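You operate a simulated robot arm through the tools that you are given. There is no shell and no other tool.

You run a simulated robot arm. Do the job below in one go: nothing can be reset, and whatever is moved stays where it is left.

## Task
Test the repair motor's insulation; dry it out if it reads low, else cover the box.
Fine: tester dial to 500 V, probe the U nut, probe back in its cup; under 5 Mohm turn the 40 C heater on and leave the cover off; tester dial back to OFF.
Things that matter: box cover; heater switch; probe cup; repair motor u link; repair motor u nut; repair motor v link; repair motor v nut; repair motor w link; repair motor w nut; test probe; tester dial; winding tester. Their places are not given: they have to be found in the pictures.

Only the result counts: the job must be done as asked and must still hold three seconds after the hand-in. Knocking over, shifting, dropping, spilling or breaking anything else fails it. A push-on lid holds only when it is set on centred and level and pressed home; a screw cap is set on level and turned clockwise until tight.

## Robot
A 6-joint arm with a two-finger gripper, fixed in place. Base frame: the origin is on the floor under the middle of its stand, x ahead of it, y to its left, z up; the work surface is at about z = 84. Units: cm, rad, N and s.
It reaches about 163.7 cm from its shoulder. Its first joint turns from -2.897 to 2.897 rad. Payload 3.43 kg.
Tool frame: the origin (TCP) lies between the finger pads and is the grasp point; the fingertips stand 2 cm ahead of it; z points along the fingers, y is the line along which they close. The gripper opens to 19 cm; its body begins 24.8 cm behind the TCP.
Orientation is that of the tool frame in the base frame, as [roll, pitch, yaw] about the fixed x, y, z axes, in that order (R = Rz(yaw) Ry(pitch) Rx(roll)). With the fingers straight down and closing along the base's y, the tool's x points along the base's -x, its y along +y and its z along -z.

## Interface
- The arm moves only by the tool drive_tool. Its argument "motion" is a list of rows, each a list of 7 numbers: the shift along the base's x, y, z in units of 300 mm (1.0 is 300 mm), then the turn, a rotation vector about the base's x, y, z in units of 60 degrees (1.0 is 60 degrees), then the opening, from 0 (shut) to 1 (fully open). In form: [[x, y, z, ax, ay, az, gripper], ...]. A call has 1 to 20 rows; each row is the pose to reach, as a shift and turn from the pose commanded when the call began. A call with a number of a shift or a turn outside -1 to 1 is refused whole. Each row takes 0.2 s and may step no farther than 5 cm and 0.15 rad from the row before; otherwise, or with a gripper value out of range, the whole call is refused. Where a pose cannot be reached the arm comes as near as it can. A force on the tool above 40 N (or 10 N above the force at the start of the call, whichever is more), or a blocked arm, ends the call early, and 0.2 s more pass. The fingers move at their own pace (about 4.5 cm/s each) and stop on an object; they squeeze with about 43 N. The grip force told is the motor's: it shows also when the fingers shut on nothing. Time passes only in rows, and 0.2 s behind the last, so rows that repeat a pose let the fingers close. It gives the time, the measured TCP pose, the force on the tool (base axes), the opening and the grip force at its end, in the units of the frame above (readings bear some noise), with the torque about the TCP (base axes, N m) and any sound that the robot's microphone picked up.
- Cameras (640 x 400 px; columns grow to the right, rows downward): "scene" is fixed at [4.81, -64.92, 165.79]; the picture's right is [0.69, -0.73, 0.00], its down [-0.34, -0.32, -0.88] and it looks along [0.64, 0.61, -0.47] (base axes); focal length 313 px, centre (320, 200). "wrist" rides on the gripper at [7, -0.8, -28.8] in the tool frame; the picture's right is [0.12, 0.99, 0.00], its down [-0.96, 0.12, -0.25] and it looks along [-0.25, 0.03, 0.97] (tool axes); focal length 261 px, centre (320, 200).
- camera(camera): a new picture of that camera. It takes no simulated time.
- raise_lower(by): slides the trunk up (or, below 0, down) by that many cm; the arm rides with it, the base frame stays. It gives what a move gives, with no picture.
- measure_at(camera, pixels): for up to 12 pixels [column, row] of the newest picture of that camera ("zoom" is the newest enlarged one), the place [x, y, z] in the base frame of the surface seen there, good to about 0.3 cm. It takes no simulated time.
- enlarge(camera, box): a new picture of the part [left, top, right, bottom] of that camera's present view, enlarged. It takes no simulated time.
- finish_job(): hands the job in; it is judged then, once.

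Unless the task says otherwise, let go and move clear before handing in.

The tools are called after "Call:" as a command line: name --pt "numbers of a row" for each row, then --argument value for the rest, lists and objects as JSON in quotes. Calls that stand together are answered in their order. drive_tool: Moves the arm, as the interface text tells. Its arguments: {"type":"object","properties":{"motion":{"type":"array"}},"required":["motion"]} The other tools are called the same way: raise_lower (by) moves the trunk up or down; camera (camera) takes a picture; measure_at (camera, pixels) gives the place of the surface under pixels of a picture; enlarge (camera, box) takes an enlarged picture of a part of a camera's view; finish_job () hands the job in.

At the start:

```text
time: 0.0
tcp_pos: [69.83, 2.83, 135.98]
orientation: [-3.141, 0.0, 3.141]
contact_force: [-0.3, -0.3, 0.2]
moment: [0.0, 0.0, 0.02]
opening: 19.03
grip_force: 0.0
trunk travel left (down, up): [-21.2, 2.8]
```

scene: 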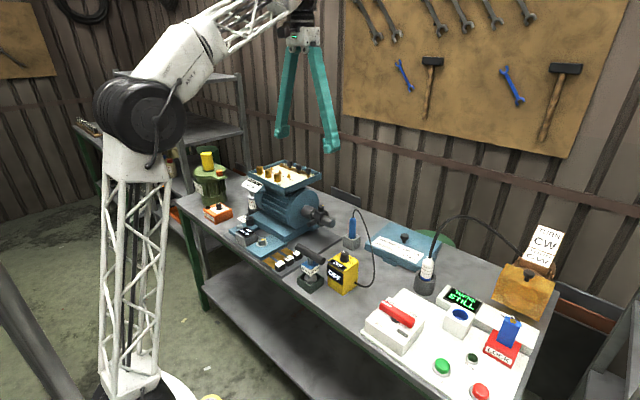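
wrist: 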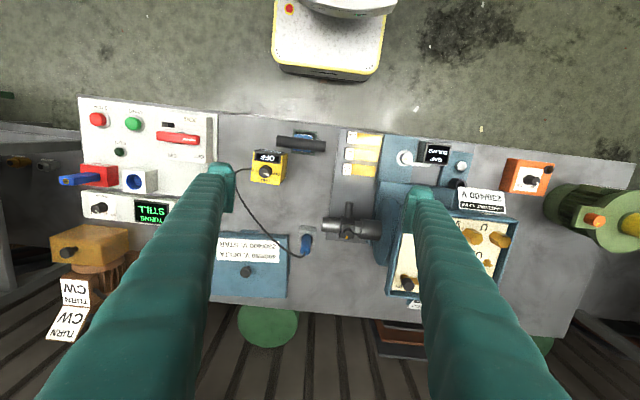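

The scene shows a blue motor with an open terminal box near (285,180), a yellow tester with an OFF display near (343,272), and a blue probe in a cup near (352,230). I'll enlarge these areas to identify parts.

Call:
enlarge --camera "scene" --box '[180, 130, 340, 230]'

Call:
enlarge --camera "scene" --box '[220, 200, 460, 350]'

Call:
enlarge --camera "scene" --box '[360, 220, 600, 400]'

Call:
enlarge --camera "wrist" --box '[320, 100, 640, 320]'

Call:
enlarge --camera "wrist" --box '[60, 80, 340, 320]'

```text
4.00 times, centred on (260, 180) of scene
```

zoom: 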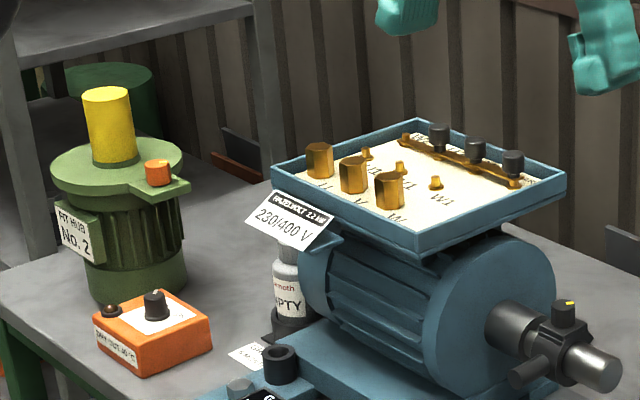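

```text
2.67 times, centred on (340, 275) of scene
```

zoom: 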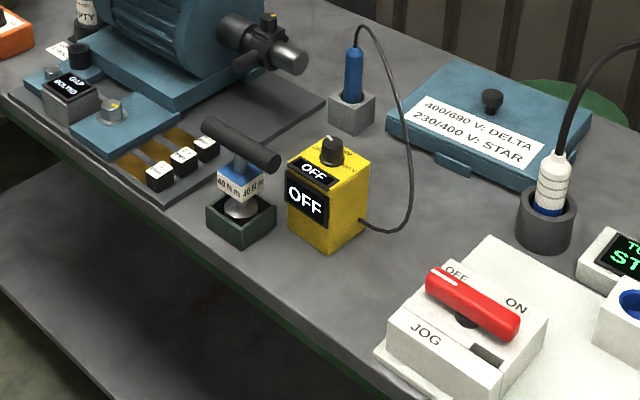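

```text
2.22 times, centred on (480, 310) of scene
```

zoom: 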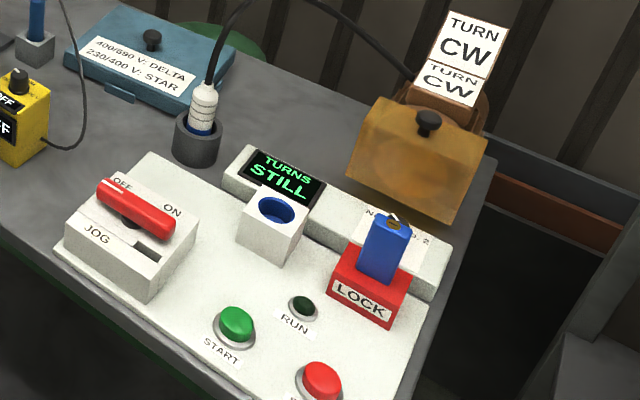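

```text
1.82 times, centred on (480, 210) of wrist
```

zoom: 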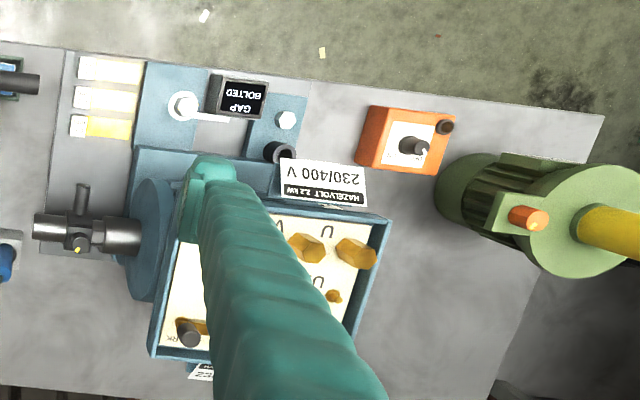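

```text
1.67 times, centred on (200, 200) of wrist
```

zoom: 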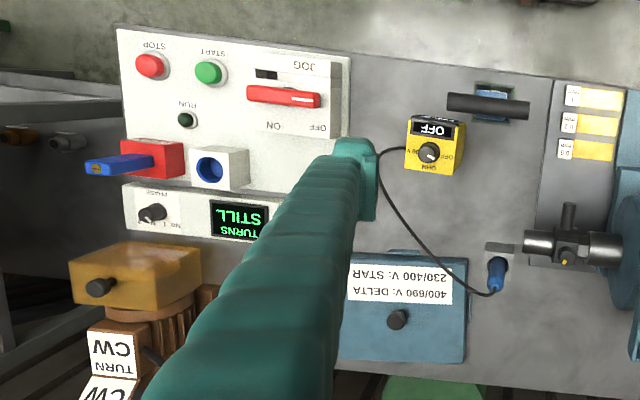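

The orange box near scene (217,212) looks like the "DRY OUT 40 C" heater with a knob, and the tester dial sits near (343,258). I'll zoom in closer on both, and on the terminal box.

Call:
enlarge --camera "scene" --box '[196, 195, 240, 225]'

Call:
enlarge --camera "scene" --box '[320, 240, 368, 300]'

Call:
enlarge --camera "scene" --box '[240, 155, 330, 210]'

Call:
enlarge --camera "scene" --box '[330, 200, 390, 260]'

Call:
enlarge --camera "wrist" --box '[490, 140, 580, 210]'

Call:
enlarge --camera "wrist" --box '[240, 140, 300, 190]'

```text
13.33 times, centred on (218, 210) of scene
```

zoom: 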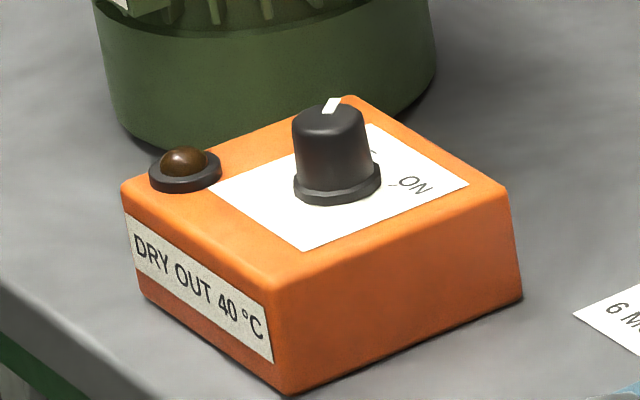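

```text
6.67 times, centred on (344, 270) of scene
```

zoom: 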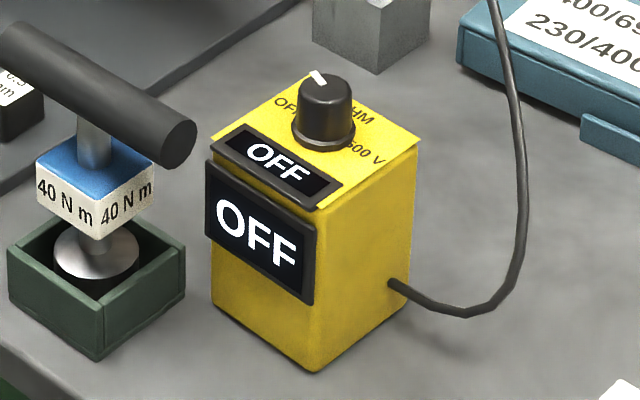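

```text
7.11 times, centred on (285, 182) of scene
```

zoom: 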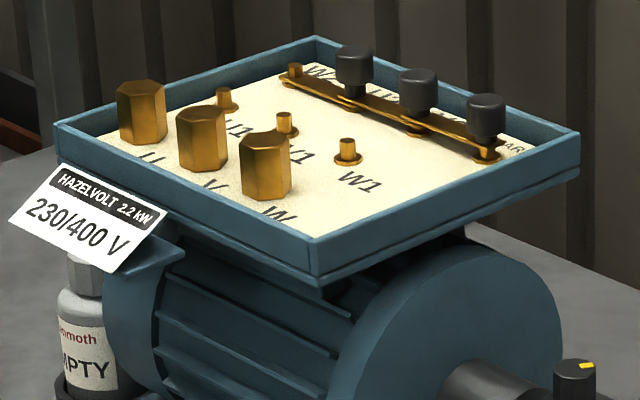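

```text
6.67 times, centred on (360, 230) of scene
```

zoom: 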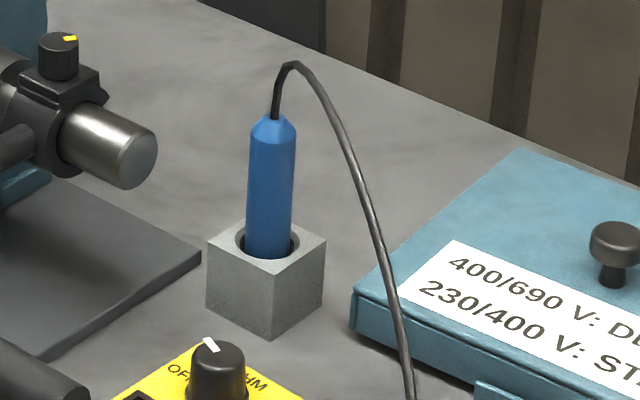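

```text
5.71 times, centred on (535, 175) of wrist
```

zoom: 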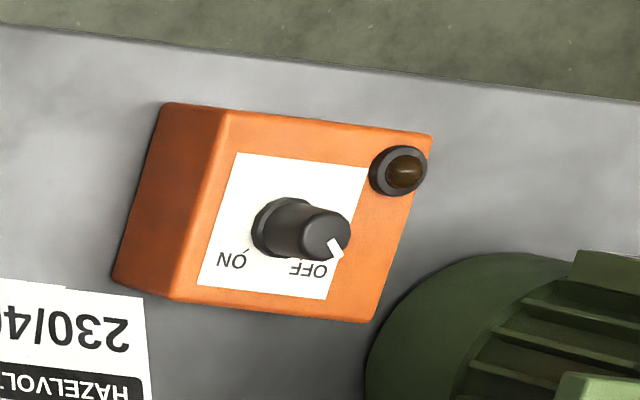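

```text
8.00 times, centred on (270, 165) of wrist
```

zoom: 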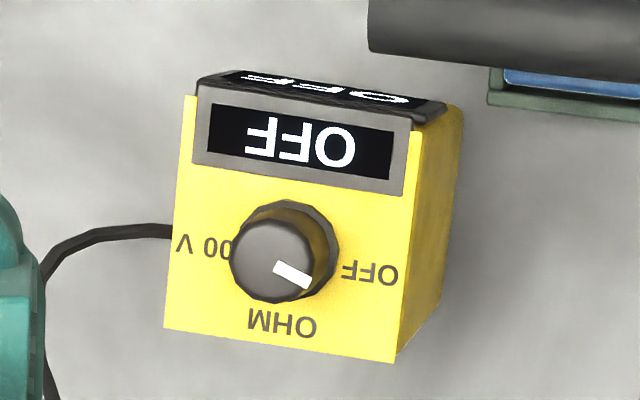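

Both dials go clockwise seen from above: tester OFF→OHM→500 V, heater OFF→ON. I'll measure key places from the scene camera.

Call:
camera --camera "scene"

Call:
measure_at --camera "scene" --pixels '[[344, 255], [343, 262], [352, 221], [352, 232], [352, 240], [346, 238], [357, 238], [218, 205], [219, 211], [260, 172], [268, 176], [277, 180]]'

Call:
measure_at --camera "scene" --pixels '[[352, 246], [345, 241], [359, 240], [330, 261], [346, 268], [352, 256], [404, 238], [370, 260], [312, 262], [330, 217], [258, 187], [404, 250]]'

Call:
enlarge --camera "scene" --box '[320, 210, 384, 250]'

```text
taken
```

scene: 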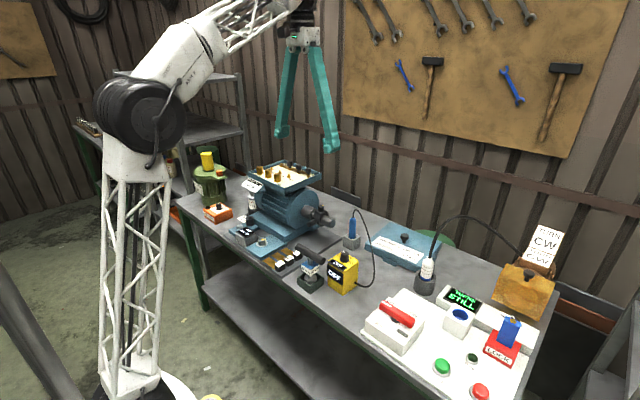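

```text
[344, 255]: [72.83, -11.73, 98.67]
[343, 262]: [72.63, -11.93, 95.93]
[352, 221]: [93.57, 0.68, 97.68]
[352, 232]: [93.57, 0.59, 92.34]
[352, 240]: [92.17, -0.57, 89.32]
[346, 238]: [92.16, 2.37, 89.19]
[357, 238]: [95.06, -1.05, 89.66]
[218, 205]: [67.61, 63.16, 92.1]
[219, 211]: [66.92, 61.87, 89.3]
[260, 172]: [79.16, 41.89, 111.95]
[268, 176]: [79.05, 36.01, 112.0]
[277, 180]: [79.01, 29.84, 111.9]
```

```text
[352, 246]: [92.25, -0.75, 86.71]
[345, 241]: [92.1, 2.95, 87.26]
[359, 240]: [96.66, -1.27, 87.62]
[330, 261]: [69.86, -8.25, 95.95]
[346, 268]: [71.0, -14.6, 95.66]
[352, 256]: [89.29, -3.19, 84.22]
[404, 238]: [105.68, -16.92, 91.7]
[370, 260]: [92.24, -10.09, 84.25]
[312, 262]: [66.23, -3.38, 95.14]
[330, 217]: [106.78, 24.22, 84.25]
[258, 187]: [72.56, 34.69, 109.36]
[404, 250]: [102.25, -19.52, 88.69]
```

```text
10.00 times, centred on (352, 230) of scene
```

zoom: 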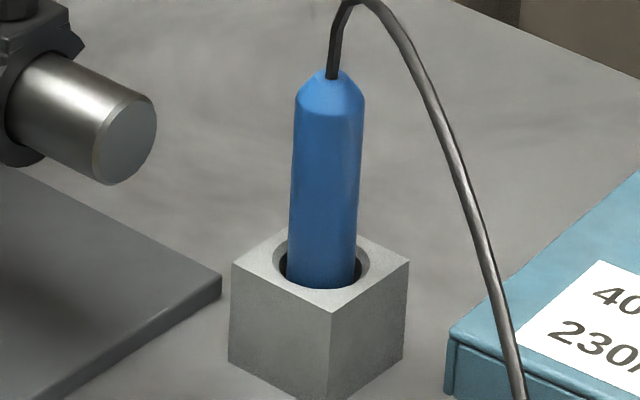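

The measured probe sits near (94.7, 1.4), its cup top is at z≈89.4, and the nuts' sides are near z≈112. I'll measure nut tops, the box rim, the tester's display frame, the knob outlines and the cable more finely.

Call:
measure_at --camera "scene" --pixels '[[260, 166], [257.5, 166], [262.5, 166], [268.4, 169.5], [277.3, 173.5], [260, 175.5], [284, 189], [248, 172], [292, 164], [272, 167], [304, 173], [315, 174]]'

Call:
measure_at --camera "scene" --pixels '[[337, 264], [345, 252], [341, 253], [348, 253], [340, 259], [349, 259], [356, 259], [329, 262], [334, 261], [346, 272], [354, 283], [345, 248]]'

Call:
measure_at --camera "scene" --pixels '[[353, 212], [354, 210], [358, 212], [364, 223], [369, 237], [374, 265], [368, 284], [361, 286], [352, 218], [346, 249], [325, 212], [318, 222]]'

```text
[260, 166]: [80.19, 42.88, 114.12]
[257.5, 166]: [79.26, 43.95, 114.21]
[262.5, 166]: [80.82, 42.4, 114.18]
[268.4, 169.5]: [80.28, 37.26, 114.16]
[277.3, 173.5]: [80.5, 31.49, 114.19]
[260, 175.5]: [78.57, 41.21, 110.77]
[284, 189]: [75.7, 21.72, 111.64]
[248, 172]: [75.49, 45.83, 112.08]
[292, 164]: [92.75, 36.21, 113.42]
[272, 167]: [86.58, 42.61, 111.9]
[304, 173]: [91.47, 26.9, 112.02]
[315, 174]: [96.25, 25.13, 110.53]
```

```text
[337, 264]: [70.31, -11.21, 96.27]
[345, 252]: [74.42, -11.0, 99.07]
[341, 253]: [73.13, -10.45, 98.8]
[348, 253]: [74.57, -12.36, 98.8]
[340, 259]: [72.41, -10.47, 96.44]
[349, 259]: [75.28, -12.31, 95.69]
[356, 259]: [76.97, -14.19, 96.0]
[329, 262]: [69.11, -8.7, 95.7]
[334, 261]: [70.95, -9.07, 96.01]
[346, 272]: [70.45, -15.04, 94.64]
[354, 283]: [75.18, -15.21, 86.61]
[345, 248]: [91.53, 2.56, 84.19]
```

```text
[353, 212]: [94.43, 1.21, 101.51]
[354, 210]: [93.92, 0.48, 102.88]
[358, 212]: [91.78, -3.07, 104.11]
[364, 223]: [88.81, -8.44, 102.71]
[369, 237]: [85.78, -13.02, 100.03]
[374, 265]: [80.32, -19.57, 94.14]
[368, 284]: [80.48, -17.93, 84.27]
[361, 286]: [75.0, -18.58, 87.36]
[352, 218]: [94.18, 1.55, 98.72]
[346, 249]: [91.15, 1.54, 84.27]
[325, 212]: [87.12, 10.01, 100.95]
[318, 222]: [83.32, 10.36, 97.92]
```

Nut tops are at z≈114.2 (U ≈ (80.1, 42.9)), and the tester knob is near (73.7, -11.4) with its top at ≈98.9. I'll move above the tester for a closer wrist view.

Call:
drive_tool --pt "0.021 -0.079 -0.11 0 0 0 1" --pt "0.043 -0.158 -0.22 0 0 0 1" --pt "0.064 -0.237 -0.33 0 0 0 1" --pt "0.086 -0.316 -0.44 0 0 0 1" --pt "0.107 -0.395 -0.55 0 0 0 1" --pt "0.129 -0.474 -0.66 0 0 0 1" --pt "0.129 -0.474 -0.66 0 0 0 1"

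Call:
camera --camera "wrist"

Call:
enlarge --camera "wrist" --box '[240, 150, 400, 250]'

```text
time: 1.6
tcp_pos: [73.53, -11.59, 116.31]
orientation: [-3.139, 0.002, -3.142]
contact_force: [0.0, 0.4, 0.2]
moment: [-0.01, 0.05, 0.0]
opening: 19.01
grip_force: 0.0
trunk travel left (down, up): [-21.2, 2.8]
```

```text
taken
```

wrist: 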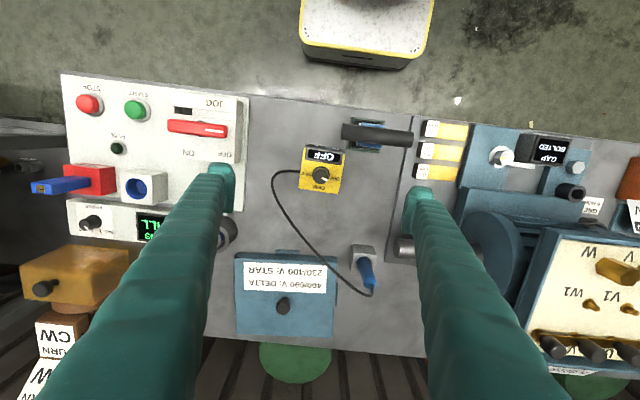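

```text
4.00 times, centred on (320, 200) of wrist
```

zoom: 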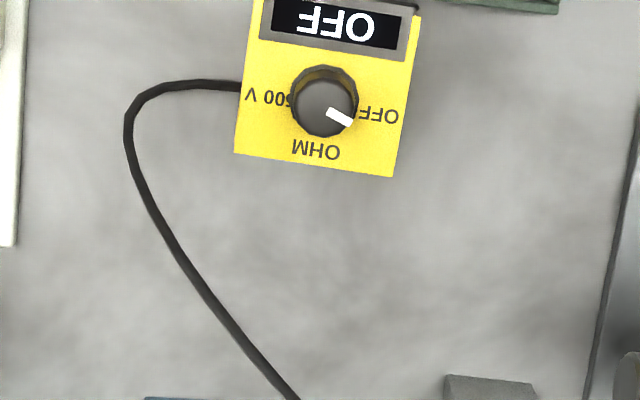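

The dial pointer in the zoom (328,111)-(352,122) points about 70° from +x, so 500 V should be about 140° clockwise. I'll measure the knob top, the base and the tester corners from here.

Call:
measure_at --camera "zoom" --pixels '[[328, 105], [303, 105], [353, 107], [328, 132], [328, 82], [328, 70], [245, 100], [400, 120], [310, 162], [340, 25], [385, 10], [300, 100]]'

Call:
enlarge --camera "wrist" --box '[290, 140, 354, 200]'

```text
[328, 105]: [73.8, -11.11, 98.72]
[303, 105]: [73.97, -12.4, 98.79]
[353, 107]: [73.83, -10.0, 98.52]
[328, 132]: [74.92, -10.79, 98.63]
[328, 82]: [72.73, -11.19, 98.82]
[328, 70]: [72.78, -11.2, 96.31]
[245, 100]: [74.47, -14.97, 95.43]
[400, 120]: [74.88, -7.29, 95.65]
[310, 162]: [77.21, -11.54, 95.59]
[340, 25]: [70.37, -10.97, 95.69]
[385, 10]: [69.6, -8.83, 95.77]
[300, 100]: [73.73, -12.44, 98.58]
```

```text
6.67 times, centred on (322, 170) of wrist
```

zoom: 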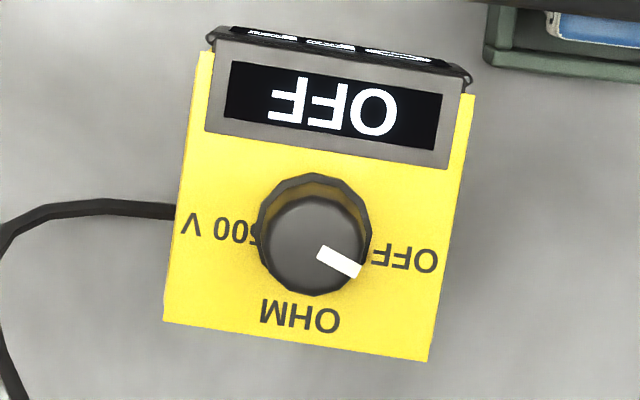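

The knob is centred at about (73.82, -11.2), with its top at 98.7 and its base at 95.7. I'll turn the gripper +60° at height, narrow the opening to 6 cm and come down to z≈105.

Call:
drive_tool --pt "0.002 0.002 -0.05 0 0 0.14 0.5" --pt "0.004 0.004 -0.1 0 0 0.28 0.35" --pt "0.004 0.006 -0.15 0 0 0.42 0.35" --pt "0.004 0.006 -0.2 0 0 0.56 0.35" --pt "0.004 0.006 -0.25 0 0 0.7 0.35" --pt "0.004 0.006 -0.31 0 0 0.84 0.35" --pt "0.004 0.006 -0.373 0 0 0.98 0.35" --pt "0.004 0.006 -0.373 0 0 0.98 0.35" --pt "0.004 0.006 -0.373 0 0 0.98 0.35"

Call:
drive_tool --pt "0 0 0 0 0 0.1 0.35" --pt "0 0 0 0 0 0.19 0.35" --pt "0 0 0 0 0 0.19 0.35"

Call:
camera --camera "wrist"

Call:
enlarge --camera "wrist" --box '[240, 150, 400, 250]'

```text
time: 3.6
tcp_pos: [73.74, -11.33, 104.92]
orientation: [-3.14, 0.0, -2.113]
contact_force: [0.0, -0.6, 1.3]
moment: [0.04, -0.03, 0.02]
opening: 6.65
grip_force: 0.0
trunk travel left (down, up): [-21.2, 2.8]
```

```text
time: 4.4
tcp_pos: [73.83, -11.3, 104.84]
orientation: [-3.14, 0.0, -1.915]
contact_force: [0.3, -0.1, -0.2]
moment: [0.01, -0.02, -0.06]
opening: 6.62
grip_force: 0.1
trunk travel left (down, up): [-21.2, 2.8]
```

```text
taken
```

wrist: 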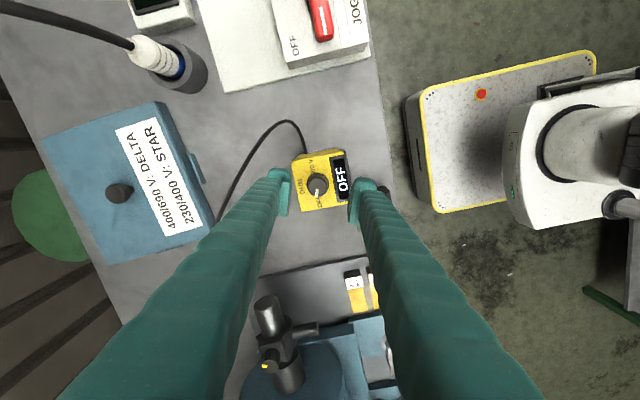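

```text
4.00 times, centred on (320, 200) of wrist
```

zoom: 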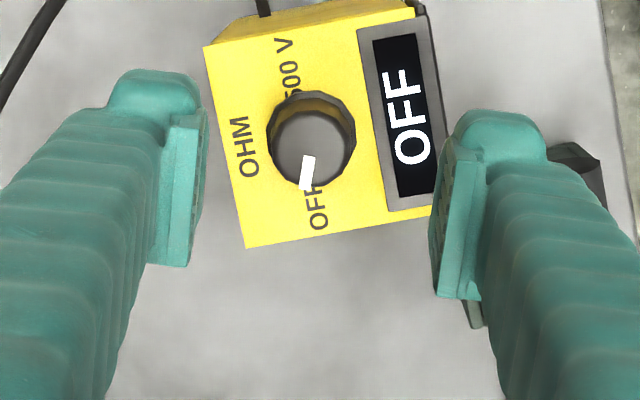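

The fingers straddle the knob, and a dark handle end shows at zoom (575,165) by the right finger. I'll measure it for clearance.

Call:
measure_at --camera "zoom" --pixels '[[562, 165], [580, 165], [600, 185], [610, 210], [472, 315], [310, 145], [272, 145], [350, 145], [310, 172], [312, 118], [540, 140], [185, 110]]'

Call:
measure_at --camera "scene" --pixels '[[299, 246], [305, 250], [312, 254], [318, 257], [324, 262], [322, 257], [298, 251], [327, 253], [311, 262], [311, 285], [300, 280], [320, 283]]'

Call:
enlarge --camera "scene" --box '[280, 210, 400, 310]'

```text
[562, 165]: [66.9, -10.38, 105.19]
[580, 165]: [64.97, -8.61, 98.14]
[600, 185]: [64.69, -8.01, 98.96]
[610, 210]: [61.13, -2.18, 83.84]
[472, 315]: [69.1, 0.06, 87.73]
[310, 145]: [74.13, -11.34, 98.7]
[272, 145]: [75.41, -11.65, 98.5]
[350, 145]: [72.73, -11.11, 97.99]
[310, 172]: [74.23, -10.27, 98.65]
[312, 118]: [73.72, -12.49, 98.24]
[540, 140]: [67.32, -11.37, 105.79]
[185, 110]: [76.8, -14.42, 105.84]
```

```text
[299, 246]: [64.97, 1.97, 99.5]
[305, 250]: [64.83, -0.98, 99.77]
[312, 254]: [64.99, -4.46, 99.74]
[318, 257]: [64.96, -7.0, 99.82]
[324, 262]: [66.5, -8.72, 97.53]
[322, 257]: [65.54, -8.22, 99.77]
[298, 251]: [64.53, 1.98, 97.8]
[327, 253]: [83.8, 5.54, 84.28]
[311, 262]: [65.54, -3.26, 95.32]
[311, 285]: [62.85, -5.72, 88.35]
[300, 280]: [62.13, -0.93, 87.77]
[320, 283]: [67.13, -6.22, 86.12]
```

```text
4.00 times, centred on (340, 260) of scene
```

zoom: 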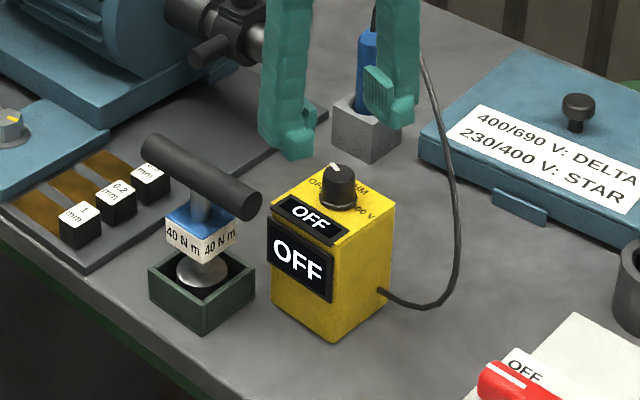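

The T-handle ends at about (65.5, -8.8), z 97–100, so I'll narrow the opening to about 4.5 cm to keep clear of it. Then I'll descend onto the knob centre at about (74.0, -11.28), TCP z≈98.7.

Call:
drive_tool --pt "0.006 -0.002 0 0 0 0 0.24" --pt "0.006 -0.002 -0.03 0 0 0 0.24" --pt "0.006 -0.002 -0.07 0 0 0 0.24" --pt "0.006 -0.002 -0.11 0 0 0 0.24" --pt "0.006 -0.002 -0.15 0 0 0 0.24" --pt "0.006 -0.002 -0.18 0 0 0 0.24" --pt "0.006 -0.002 -0.205 0 0 0 0.24" --pt "0.006 -0.002 -0.205 0 0 0 0.24"

Call:
enlarge --camera "wrist" --box '[240, 150, 400, 250]'

Call:
enlarge --camera "scene" --box '[280, 210, 400, 310]'

```text
time: 6.2
tcp_pos: [73.92, -11.42, 98.69]
orientation: [-3.14, -0.001, -1.916]
contact_force: [0.4, -0.5, 0.6]
moment: [0.0, -0.04, -0.05]
opening: 4.53
grip_force: 0.1
trunk travel left (down, up): [-21.2, 2.8]
```

```text
4.00 times, centred on (320, 200) of wrist
```

zoom: 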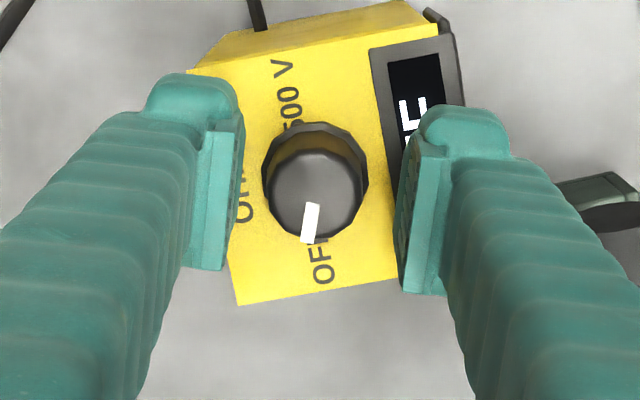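

```text
4.00 times, centred on (340, 260) of scene
```

zoom: 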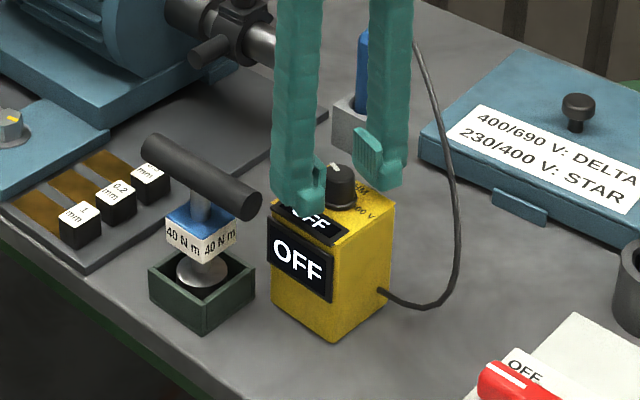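

In the wrist zoom the knob centre (315,193) lies about 0.13 cm left and down of the TCP point (320,188). I'll nudge by that and close on the knob.

Call:
drive_tool --pt "0.0053 0.0027 0 0 0 0 0.24" --pt "0.0053 0.0027 0 0 0 0 0.18" --pt "0.0053 0.0027 0 0 0 0 0.13" --pt "0.0053 0.0027 0 0 0 0 0.05" --pt "0.0053 0.0027 0 0 0 0 0.0" --pt "0.0053 0.0027 0 0 0 0 0.0"

Call:
enlarge --camera "wrist" --box '[240, 150, 400, 250]'

```text
time: 7.6
tcp_pos: [74.01, -11.29, 98.83]
orientation: [-3.139, 0.0, -1.916]
contact_force: [-0.9, 0.0, -0.1]
moment: [0.03, 0.02, 0.0]
opening: 2.67
grip_force: 43.2
trunk travel left (down, up): [-21.2, 2.8]
```

```text
4.00 times, centred on (320, 200) of wrist
```

zoom: 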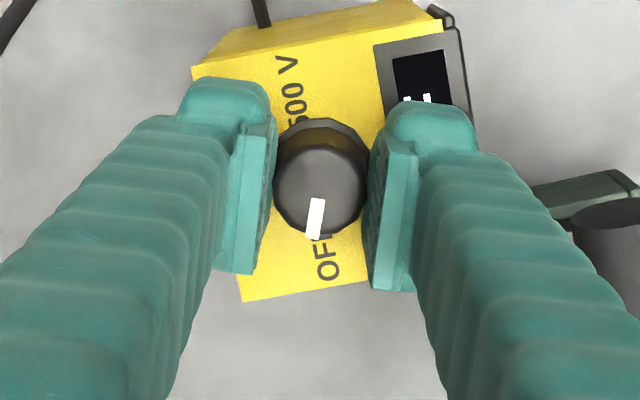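

The knob is gripped (2.67 cm, 43 N, almost no side force). I'll turn clockwise by 60° first and check.

Call:
drive_tool --pt "0 0 0 0 0 -0.125 0" --pt "0 0 0 0 0 -0.25 0" --pt "0 0 0 0 0 -0.375 0" --pt "0 0 0 0 0 -0.5 0" --pt "0 0 0 0 0 -0.625 0" --pt "0 0 0 0 0 -0.75 0" --pt "0 0 0 0 0 -0.875 0" --pt "0 0 0 0 0 -1.0 0" --pt "0 0 0 0 0 -1.0 0"

Call:
enlarge --camera "wrist" --box '[240, 150, 400, 250]'

Call:
enlarge --camera "scene" --box '[280, 210, 400, 310]'

```text
time: 9.6
tcp_pos: [74.19, -11.23, 98.77]
orientation: [-3.139, 0.0, -2.966]
contact_force: [3.7, 0.9, 3.7]
moment: [0.04, -0.08, 0.01]
opening: 2.68
grip_force: 42.6
trunk travel left (down, up): [-21.2, 2.8]
```

```text
4.00 times, centred on (320, 200) of wrist
```

zoom: 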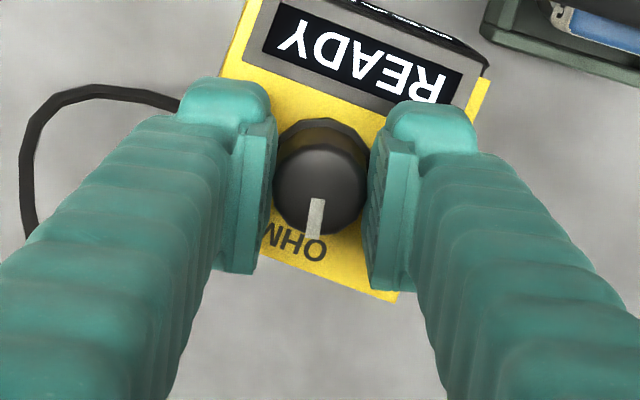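

```text
4.00 times, centred on (340, 260) of scene
```

zoom: 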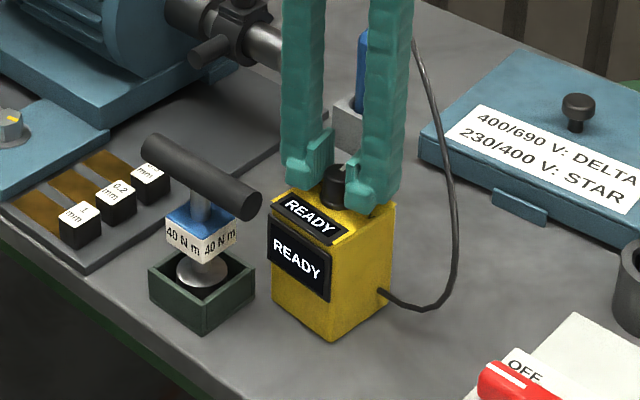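

The display now reads READY with the pointer near OHM, and the box did not shift. I'll continue another 60° clockwise, then 20°.

Call:
drive_tool --pt "0 0 0 0 0 -0.125 0" --pt "0 0 0 0 0 -0.25 0" --pt "0 0 0 0 0 -0.375 0" --pt "0 0 0 0 0 -0.5 0" --pt "0 0 0 0 0 -0.625 0" --pt "0 0 0 0 0 -0.75 0" --pt "0 0 0 0 0 -0.875 0" --pt "0 0 0 0 0 -1.0 0" --pt "0 0 0 0 0 -1.0 0"

Call:
enlarge --camera "wrist" --box '[240, 150, 400, 250]'

Call:
enlarge --camera "scene" --box '[280, 210, 400, 310]'

```text
time: 11.6
tcp_pos: [74.16, -11.25, 98.86]
orientation: [-3.141, 0.001, 2.272]
contact_force: [4.6, 3.5, 10.6]
moment: [0.06, -0.05, 0.0]
opening: 2.66
grip_force: 43.2
trunk travel left (down, up): [-21.2, 2.8]
```

```text
4.00 times, centred on (320, 200) of wrist
```

zoom: 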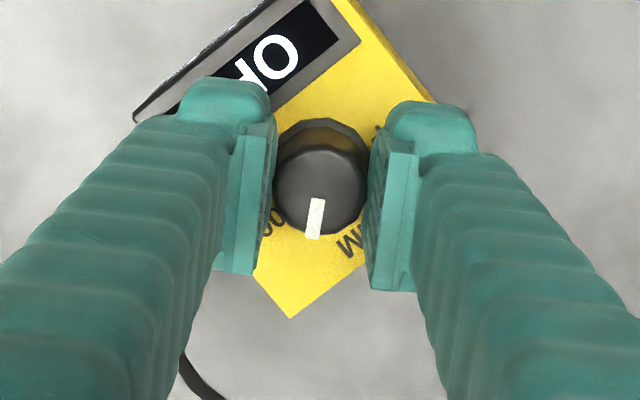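

```text
4.00 times, centred on (340, 260) of scene
```

zoom: 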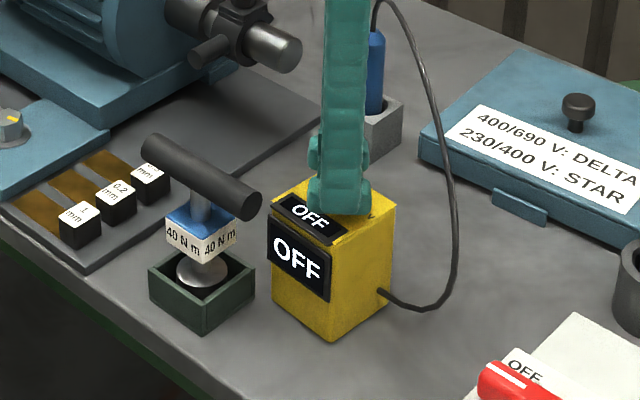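

Between marks it shows OFF, and the pointer at zoom (316,218) is about 20° short of 500 V. I'll turn the remaining 20° clockwise.

Call:
drive_tool --pt "0 0 0 0 0 -0.1 0" --pt "0 0 0 0 0 -0.2 0" --pt "0 0 0 0 0 -0.3 0" --pt "0 0 0 0 0 -0.34 0" --pt "0 0 0 0 0 -0.34 0"

Call:
enlarge --camera "wrist" --box '[240, 150, 400, 250]'

Call:
enlarge --camera "scene" --box '[280, 210, 400, 310]'

```text
time: 12.8
tcp_pos: [74.18, -11.18, 98.81]
orientation: [-3.139, 0.0, 1.916]
contact_force: [5.4, 4.7, 12.0]
moment: [0.06, -0.09, 0.02]
opening: 2.68
grip_force: 42.6
trunk travel left (down, up): [-21.2, 2.8]
```

```text
4.00 times, centred on (320, 200) of wrist
```

zoom: 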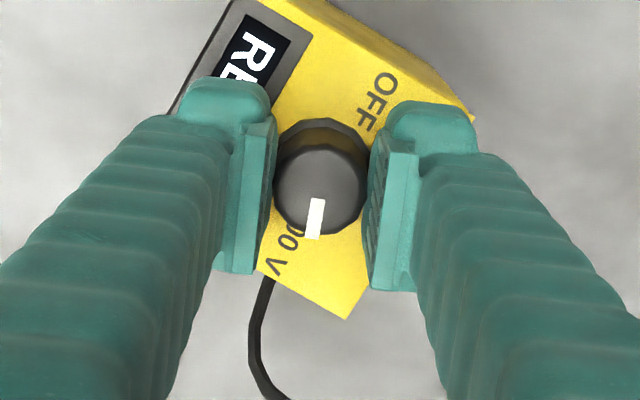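

```text
4.00 times, centred on (340, 260) of scene
```

zoom: 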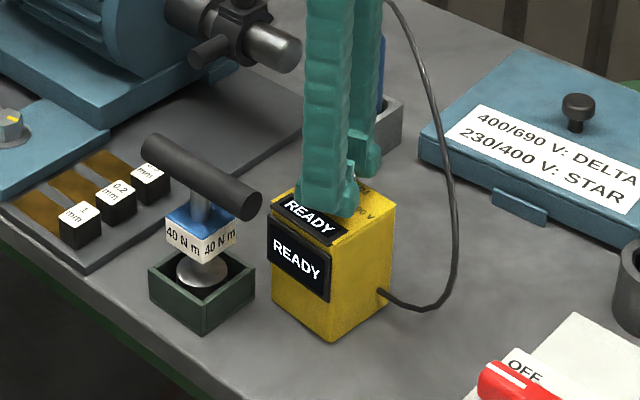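

READY again and the pointer lines up with 500 V. I'll open slightly and lift straight up.

Call:
drive_tool --pt "0 0 0 0 0 0 0.16" --pt "0 0 0 0 0 0 0.22" --pt "0 0 0 0 0 0 0.26" --pt "0 0 0.03 0 0 0 0.26" --pt "0 0 0.1 0 0 0 0.26" --pt "0 0 0.22 0 0 0 0.26" --pt "0 0 0.35 0 0 0 0.26" --pt "0 0 0.35 0 0 0 0.26"

Call:
enlarge --camera "wrist" --box '[240, 150, 400, 250]'

Call:
enlarge --camera "scene" --box '[280, 210, 400, 310]'

```text
time: 14.6
tcp_pos: [74.1, -11.19, 109.1]
orientation: [-3.14, 0.001, 1.917]
contact_force: [0.7, -0.3, -0.1]
moment: [-0.01, 0.0, -0.02]
opening: 4.92
grip_force: 0.1
trunk travel left (down, up): [-21.2, 2.8]
```

```text
4.00 times, centred on (320, 200) of wrist
```

zoom: 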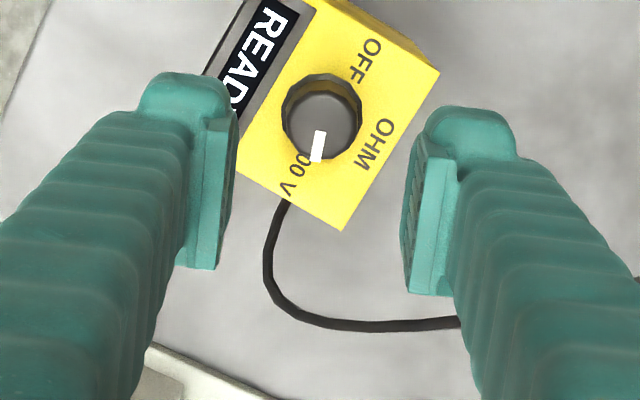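

```text
4.00 times, centred on (340, 260) of scene
```

zoom: 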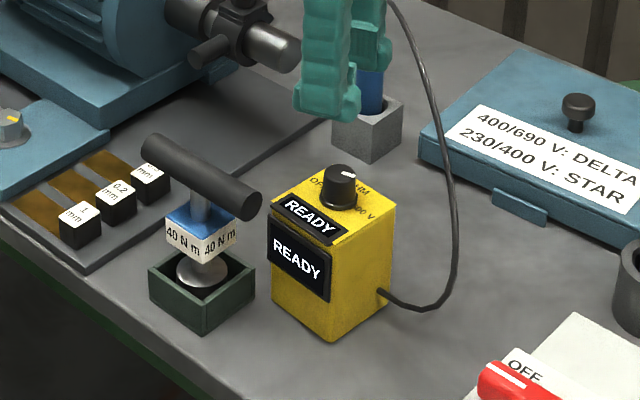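

The dial pointer is at 500 V and the display shows READY. Next I'll move above the probe at about (94.7, 1.4), closing along x so the cable can exit between the fingers, and check the picture.

Call:
drive_tool --pt "0.115 0.07 0.1 0 0 -0.06 0.26" --pt "0.23 0.14 0.12 0 0 -0.12 0.26" --pt "0.345 0.21 0.12 0 0 -0.18 0.3" --pt "0.46 0.28 0.12 0 0 -0.24 0.35" --pt "0.575 0.35 0.12 0 0 -0.3 0.35" --pt "0.687 0.42 0.12 0 0 -0.33 0.35" --pt "0.687 0.42 0.12 0 0 -0.33 0.35"

Call:
camera --camera "wrist"

Call:
enlarge --camera "wrist" --box '[240, 150, 400, 250]'

Call:
camera --camera "scene"

Call:
measure_at --camera "scene" --pixels '[[331, 222], [328, 218], [334, 222], [325, 212], [321, 207], [314, 222], [352, 221], [352, 216], [353, 214]]'

```text
refused: row 1 steps farther than a row can; nothing moved
```

```text
taken
```

wrist: 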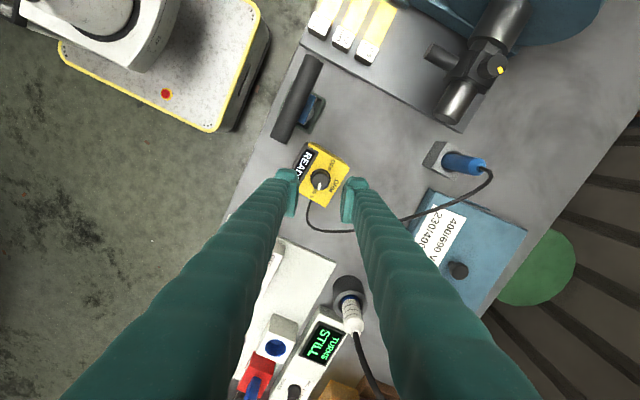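

```text
4.00 times, centred on (320, 200) of wrist
```

zoom: 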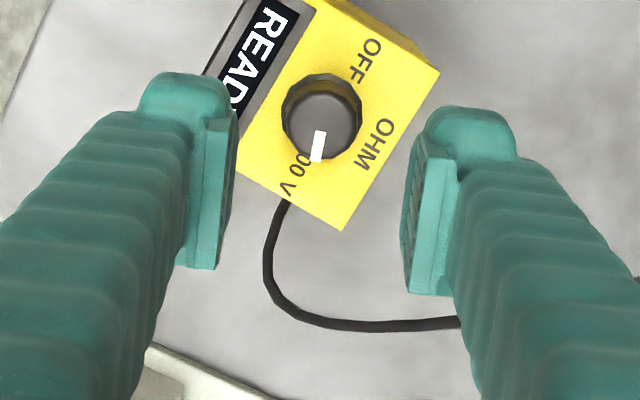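

```text
taken
```

scene: 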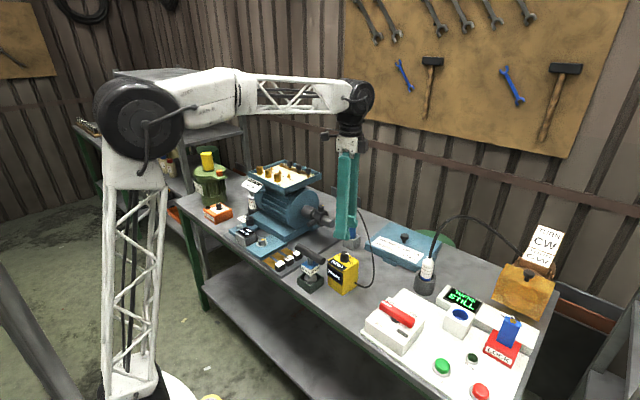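

```text
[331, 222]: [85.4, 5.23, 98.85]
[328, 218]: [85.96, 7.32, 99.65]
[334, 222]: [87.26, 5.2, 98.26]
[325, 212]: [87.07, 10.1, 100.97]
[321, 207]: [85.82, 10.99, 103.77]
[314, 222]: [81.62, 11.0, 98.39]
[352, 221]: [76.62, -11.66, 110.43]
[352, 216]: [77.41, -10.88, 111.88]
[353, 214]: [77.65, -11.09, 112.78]
```

The first row was a little too long, and nothing moved. The shaft end is at about (86, 5.2), z≈99, clear of the planned fingers; I'll resend with smaller steps.

Call:
drive_tool --pt "0.09 0.055 0.05 0 0 -0.05 0.26" --pt "0.2 0.122 0.1 0 0 -0.12 0.26" --pt "0.31 0.19 0.12 0 0 -0.18 0.28" --pt "0.42 0.257 0.12 0 0 -0.24 0.28" --pt "0.53 0.324 0.12 0 0 -0.3 0.28" --pt "0.63 0.385 0.12 0 0 -0.33 0.28" --pt "0.687 0.42 0.12 0 0 -0.33 0.28" --pt "0.687 0.42 0.12 0 0 -0.33 0.28"

Call:
camera --camera "wrist"

Call:
enlarge --camera "wrist" --box '[240, 150, 400, 250]'

Call:
enlarge --camera "scene" --box '[300, 170, 420, 270]'

```text
time: 16.4
tcp_pos: [94.75, 1.44, 112.86]
orientation: [-3.139, -0.001, 1.571]
contact_force: [0.4, 0.2, 0.0]
moment: [0.0, 0.06, -0.04]
opening: 5.32
grip_force: 0.1
trunk travel left (down, up): [-21.2, 2.8]
```

```text
taken
```

wrist: 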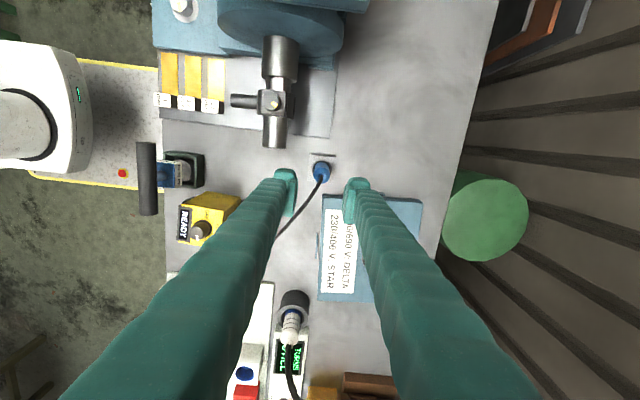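

```text
4.00 times, centred on (320, 200) of wrist
```

zoom: 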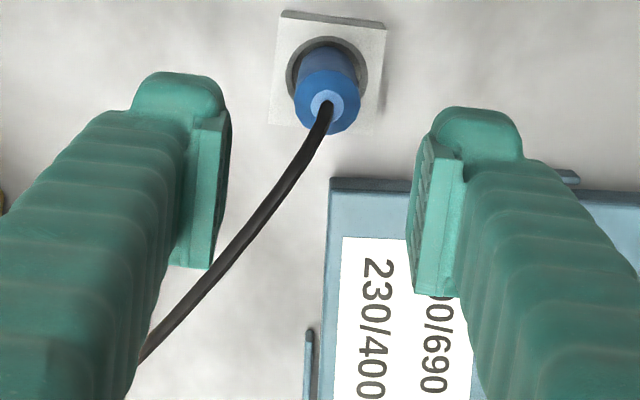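

```text
4.00 times, centred on (360, 220) of scene
```

zoom: 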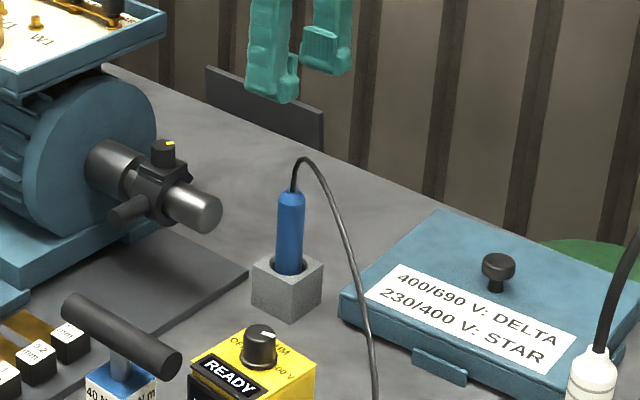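

The probe and cup are seen at zoom (327,95) between the fingers, slightly above centre. I'll measure the probe shoulder and cup.

Call:
measure_at --camera "zoom" --pixels '[[250, 194], [253, 206], [325, 248], [290, 180]]'

Call:
enlarge --camera "wrist" --box '[288, 140, 352, 190]'

Call:
measure_at --camera "zoom" --pixels '[[345, 270], [270, 255], [425, 255], [345, 310], [345, 150], [345, 115], [260, 160], [430, 170], [215, 60], [510, 90], [200, 260], [345, 60]]'

```text
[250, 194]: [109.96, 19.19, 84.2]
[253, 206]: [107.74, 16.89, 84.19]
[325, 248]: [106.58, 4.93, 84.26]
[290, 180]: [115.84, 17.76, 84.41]
```

```text
8.00 times, centred on (320, 165) of wrist
```

zoom: 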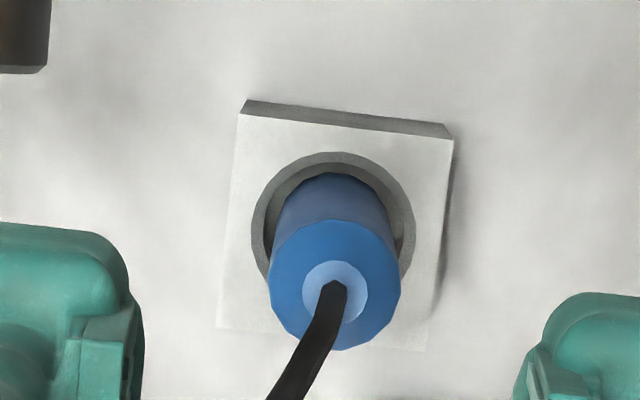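

```text
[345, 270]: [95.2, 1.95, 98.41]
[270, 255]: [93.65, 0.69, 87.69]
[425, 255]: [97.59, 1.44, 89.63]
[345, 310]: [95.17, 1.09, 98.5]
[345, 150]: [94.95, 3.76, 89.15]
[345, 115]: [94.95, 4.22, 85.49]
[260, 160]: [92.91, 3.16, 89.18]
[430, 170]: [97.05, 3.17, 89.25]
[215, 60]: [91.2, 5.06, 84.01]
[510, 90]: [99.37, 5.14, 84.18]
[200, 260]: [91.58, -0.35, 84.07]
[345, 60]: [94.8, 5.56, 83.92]
```

Cup centre ≈ (94.9, 1.6) with a 4 cm hole; probe top ≈ (95.0, 1.6, 98.5), about 2.7 cm thick and upright. I'll twist 10° further away from the cable and descend to TCP z≈95.

Call:
drive_tool --pt "0.0067 0.0053 0 0 0 -0.09 0.28" --pt "0.0067 0.0053 0 0 0 -0.167 0.28" --pt "0.0067 0.0053 -0.08 0 0 -0.167 0.28" --pt "0.0067 0.0053 -0.16 0 0 -0.167 0.28" --pt "0.0067 0.0053 -0.25 0 0 -0.167 0.28" --pt "0.0067 0.0053 -0.33 0 0 -0.167 0.28" --pt "0.0067 0.0053 -0.41 0 0 -0.167 0.28" --pt "0.0067 0.0053 -0.48 0 0 -0.167 0.28" --pt "0.0067 0.0053 -0.48 0 0 -0.167 0.28"

Call:
enlarge --camera "wrist" --box '[240, 150, 400, 250]'

Call:
enlarge --camera "scene" --box '[300, 170, 420, 270]'

```text
time: 18.4
tcp_pos: [94.9, 1.52, 98.56]
orientation: [-3.139, -0.001, 1.397]
contact_force: [-0.2, 0.2, 0.8]
moment: [0.02, 0.01, -0.03]
opening: 5.32
grip_force: 0.0
trunk travel left (down, up): [-21.2, 2.8]
```

```text
4.00 times, centred on (320, 200) of wrist
```

zoom: 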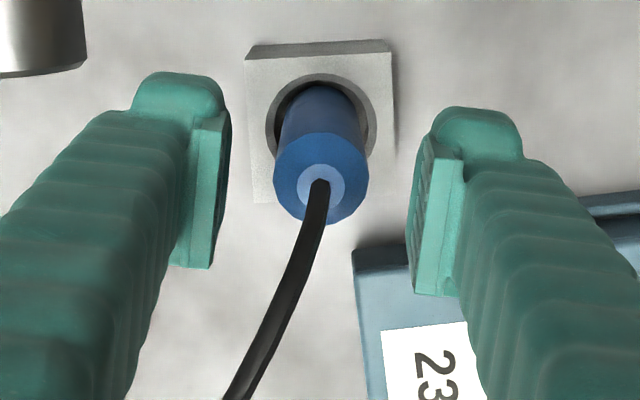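

```text
4.00 times, centred on (360, 220) of scene
```

zoom: 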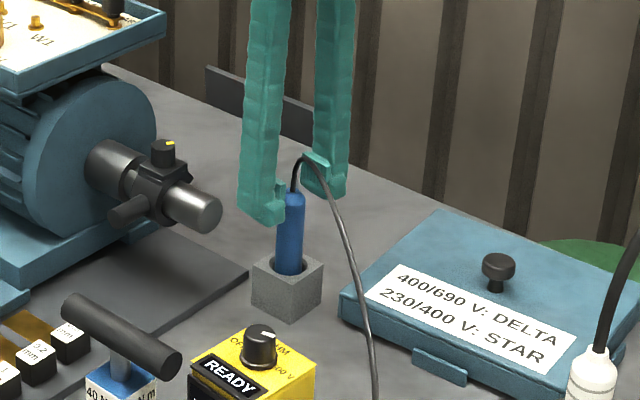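

The probe top (321,186) sits right at the TCP point (320,188). I'll descend 3.6 cm and close on the probe.

Call:
drive_tool --pt "0 0 -0.04 0 0 0 0.28" --pt "0 0 -0.08 0 0 0 0.28" --pt "0 0 -0.12 0 0 0 0.28" --pt "0 0 -0.12 0 0 0 0.28" --pt "0 0 -0.12 0 0 0 0.22" --pt "0 0 -0.12 0 0 0 0.17" --pt "0 0 -0.12 0 0 0 0.12" --pt "0 0 -0.12 0 0 0 0.06" --pt "0 0 -0.12 0 0 0 0.0" --pt "0 0 -0.12 0 0 0 0.0"

Call:
enlarge --camera "wrist" --box '[240, 150, 400, 250]'

Call:
enlarge --camera "scene" --box '[300, 170, 420, 270]'

```text
time: 20.6
tcp_pos: [95.08, 1.52, 94.84]
orientation: [-3.139, -0.001, 1.397]
contact_force: [1.0, -0.6, -0.5]
moment: [0.0, 0.02, -0.02]
opening: 2.74
grip_force: 43.3
trunk travel left (down, up): [-21.2, 2.8]
```

```text
4.00 times, centred on (320, 200) of wrist
```

zoom: 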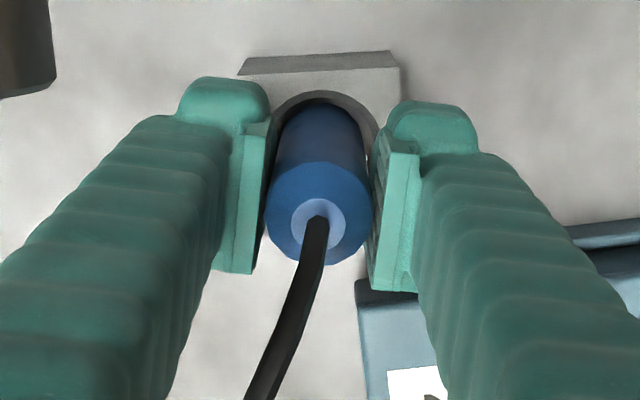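

```text
4.00 times, centred on (360, 220) of scene
```

zoom: 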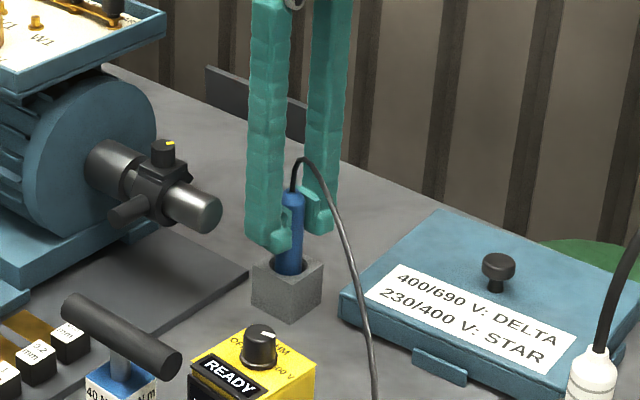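

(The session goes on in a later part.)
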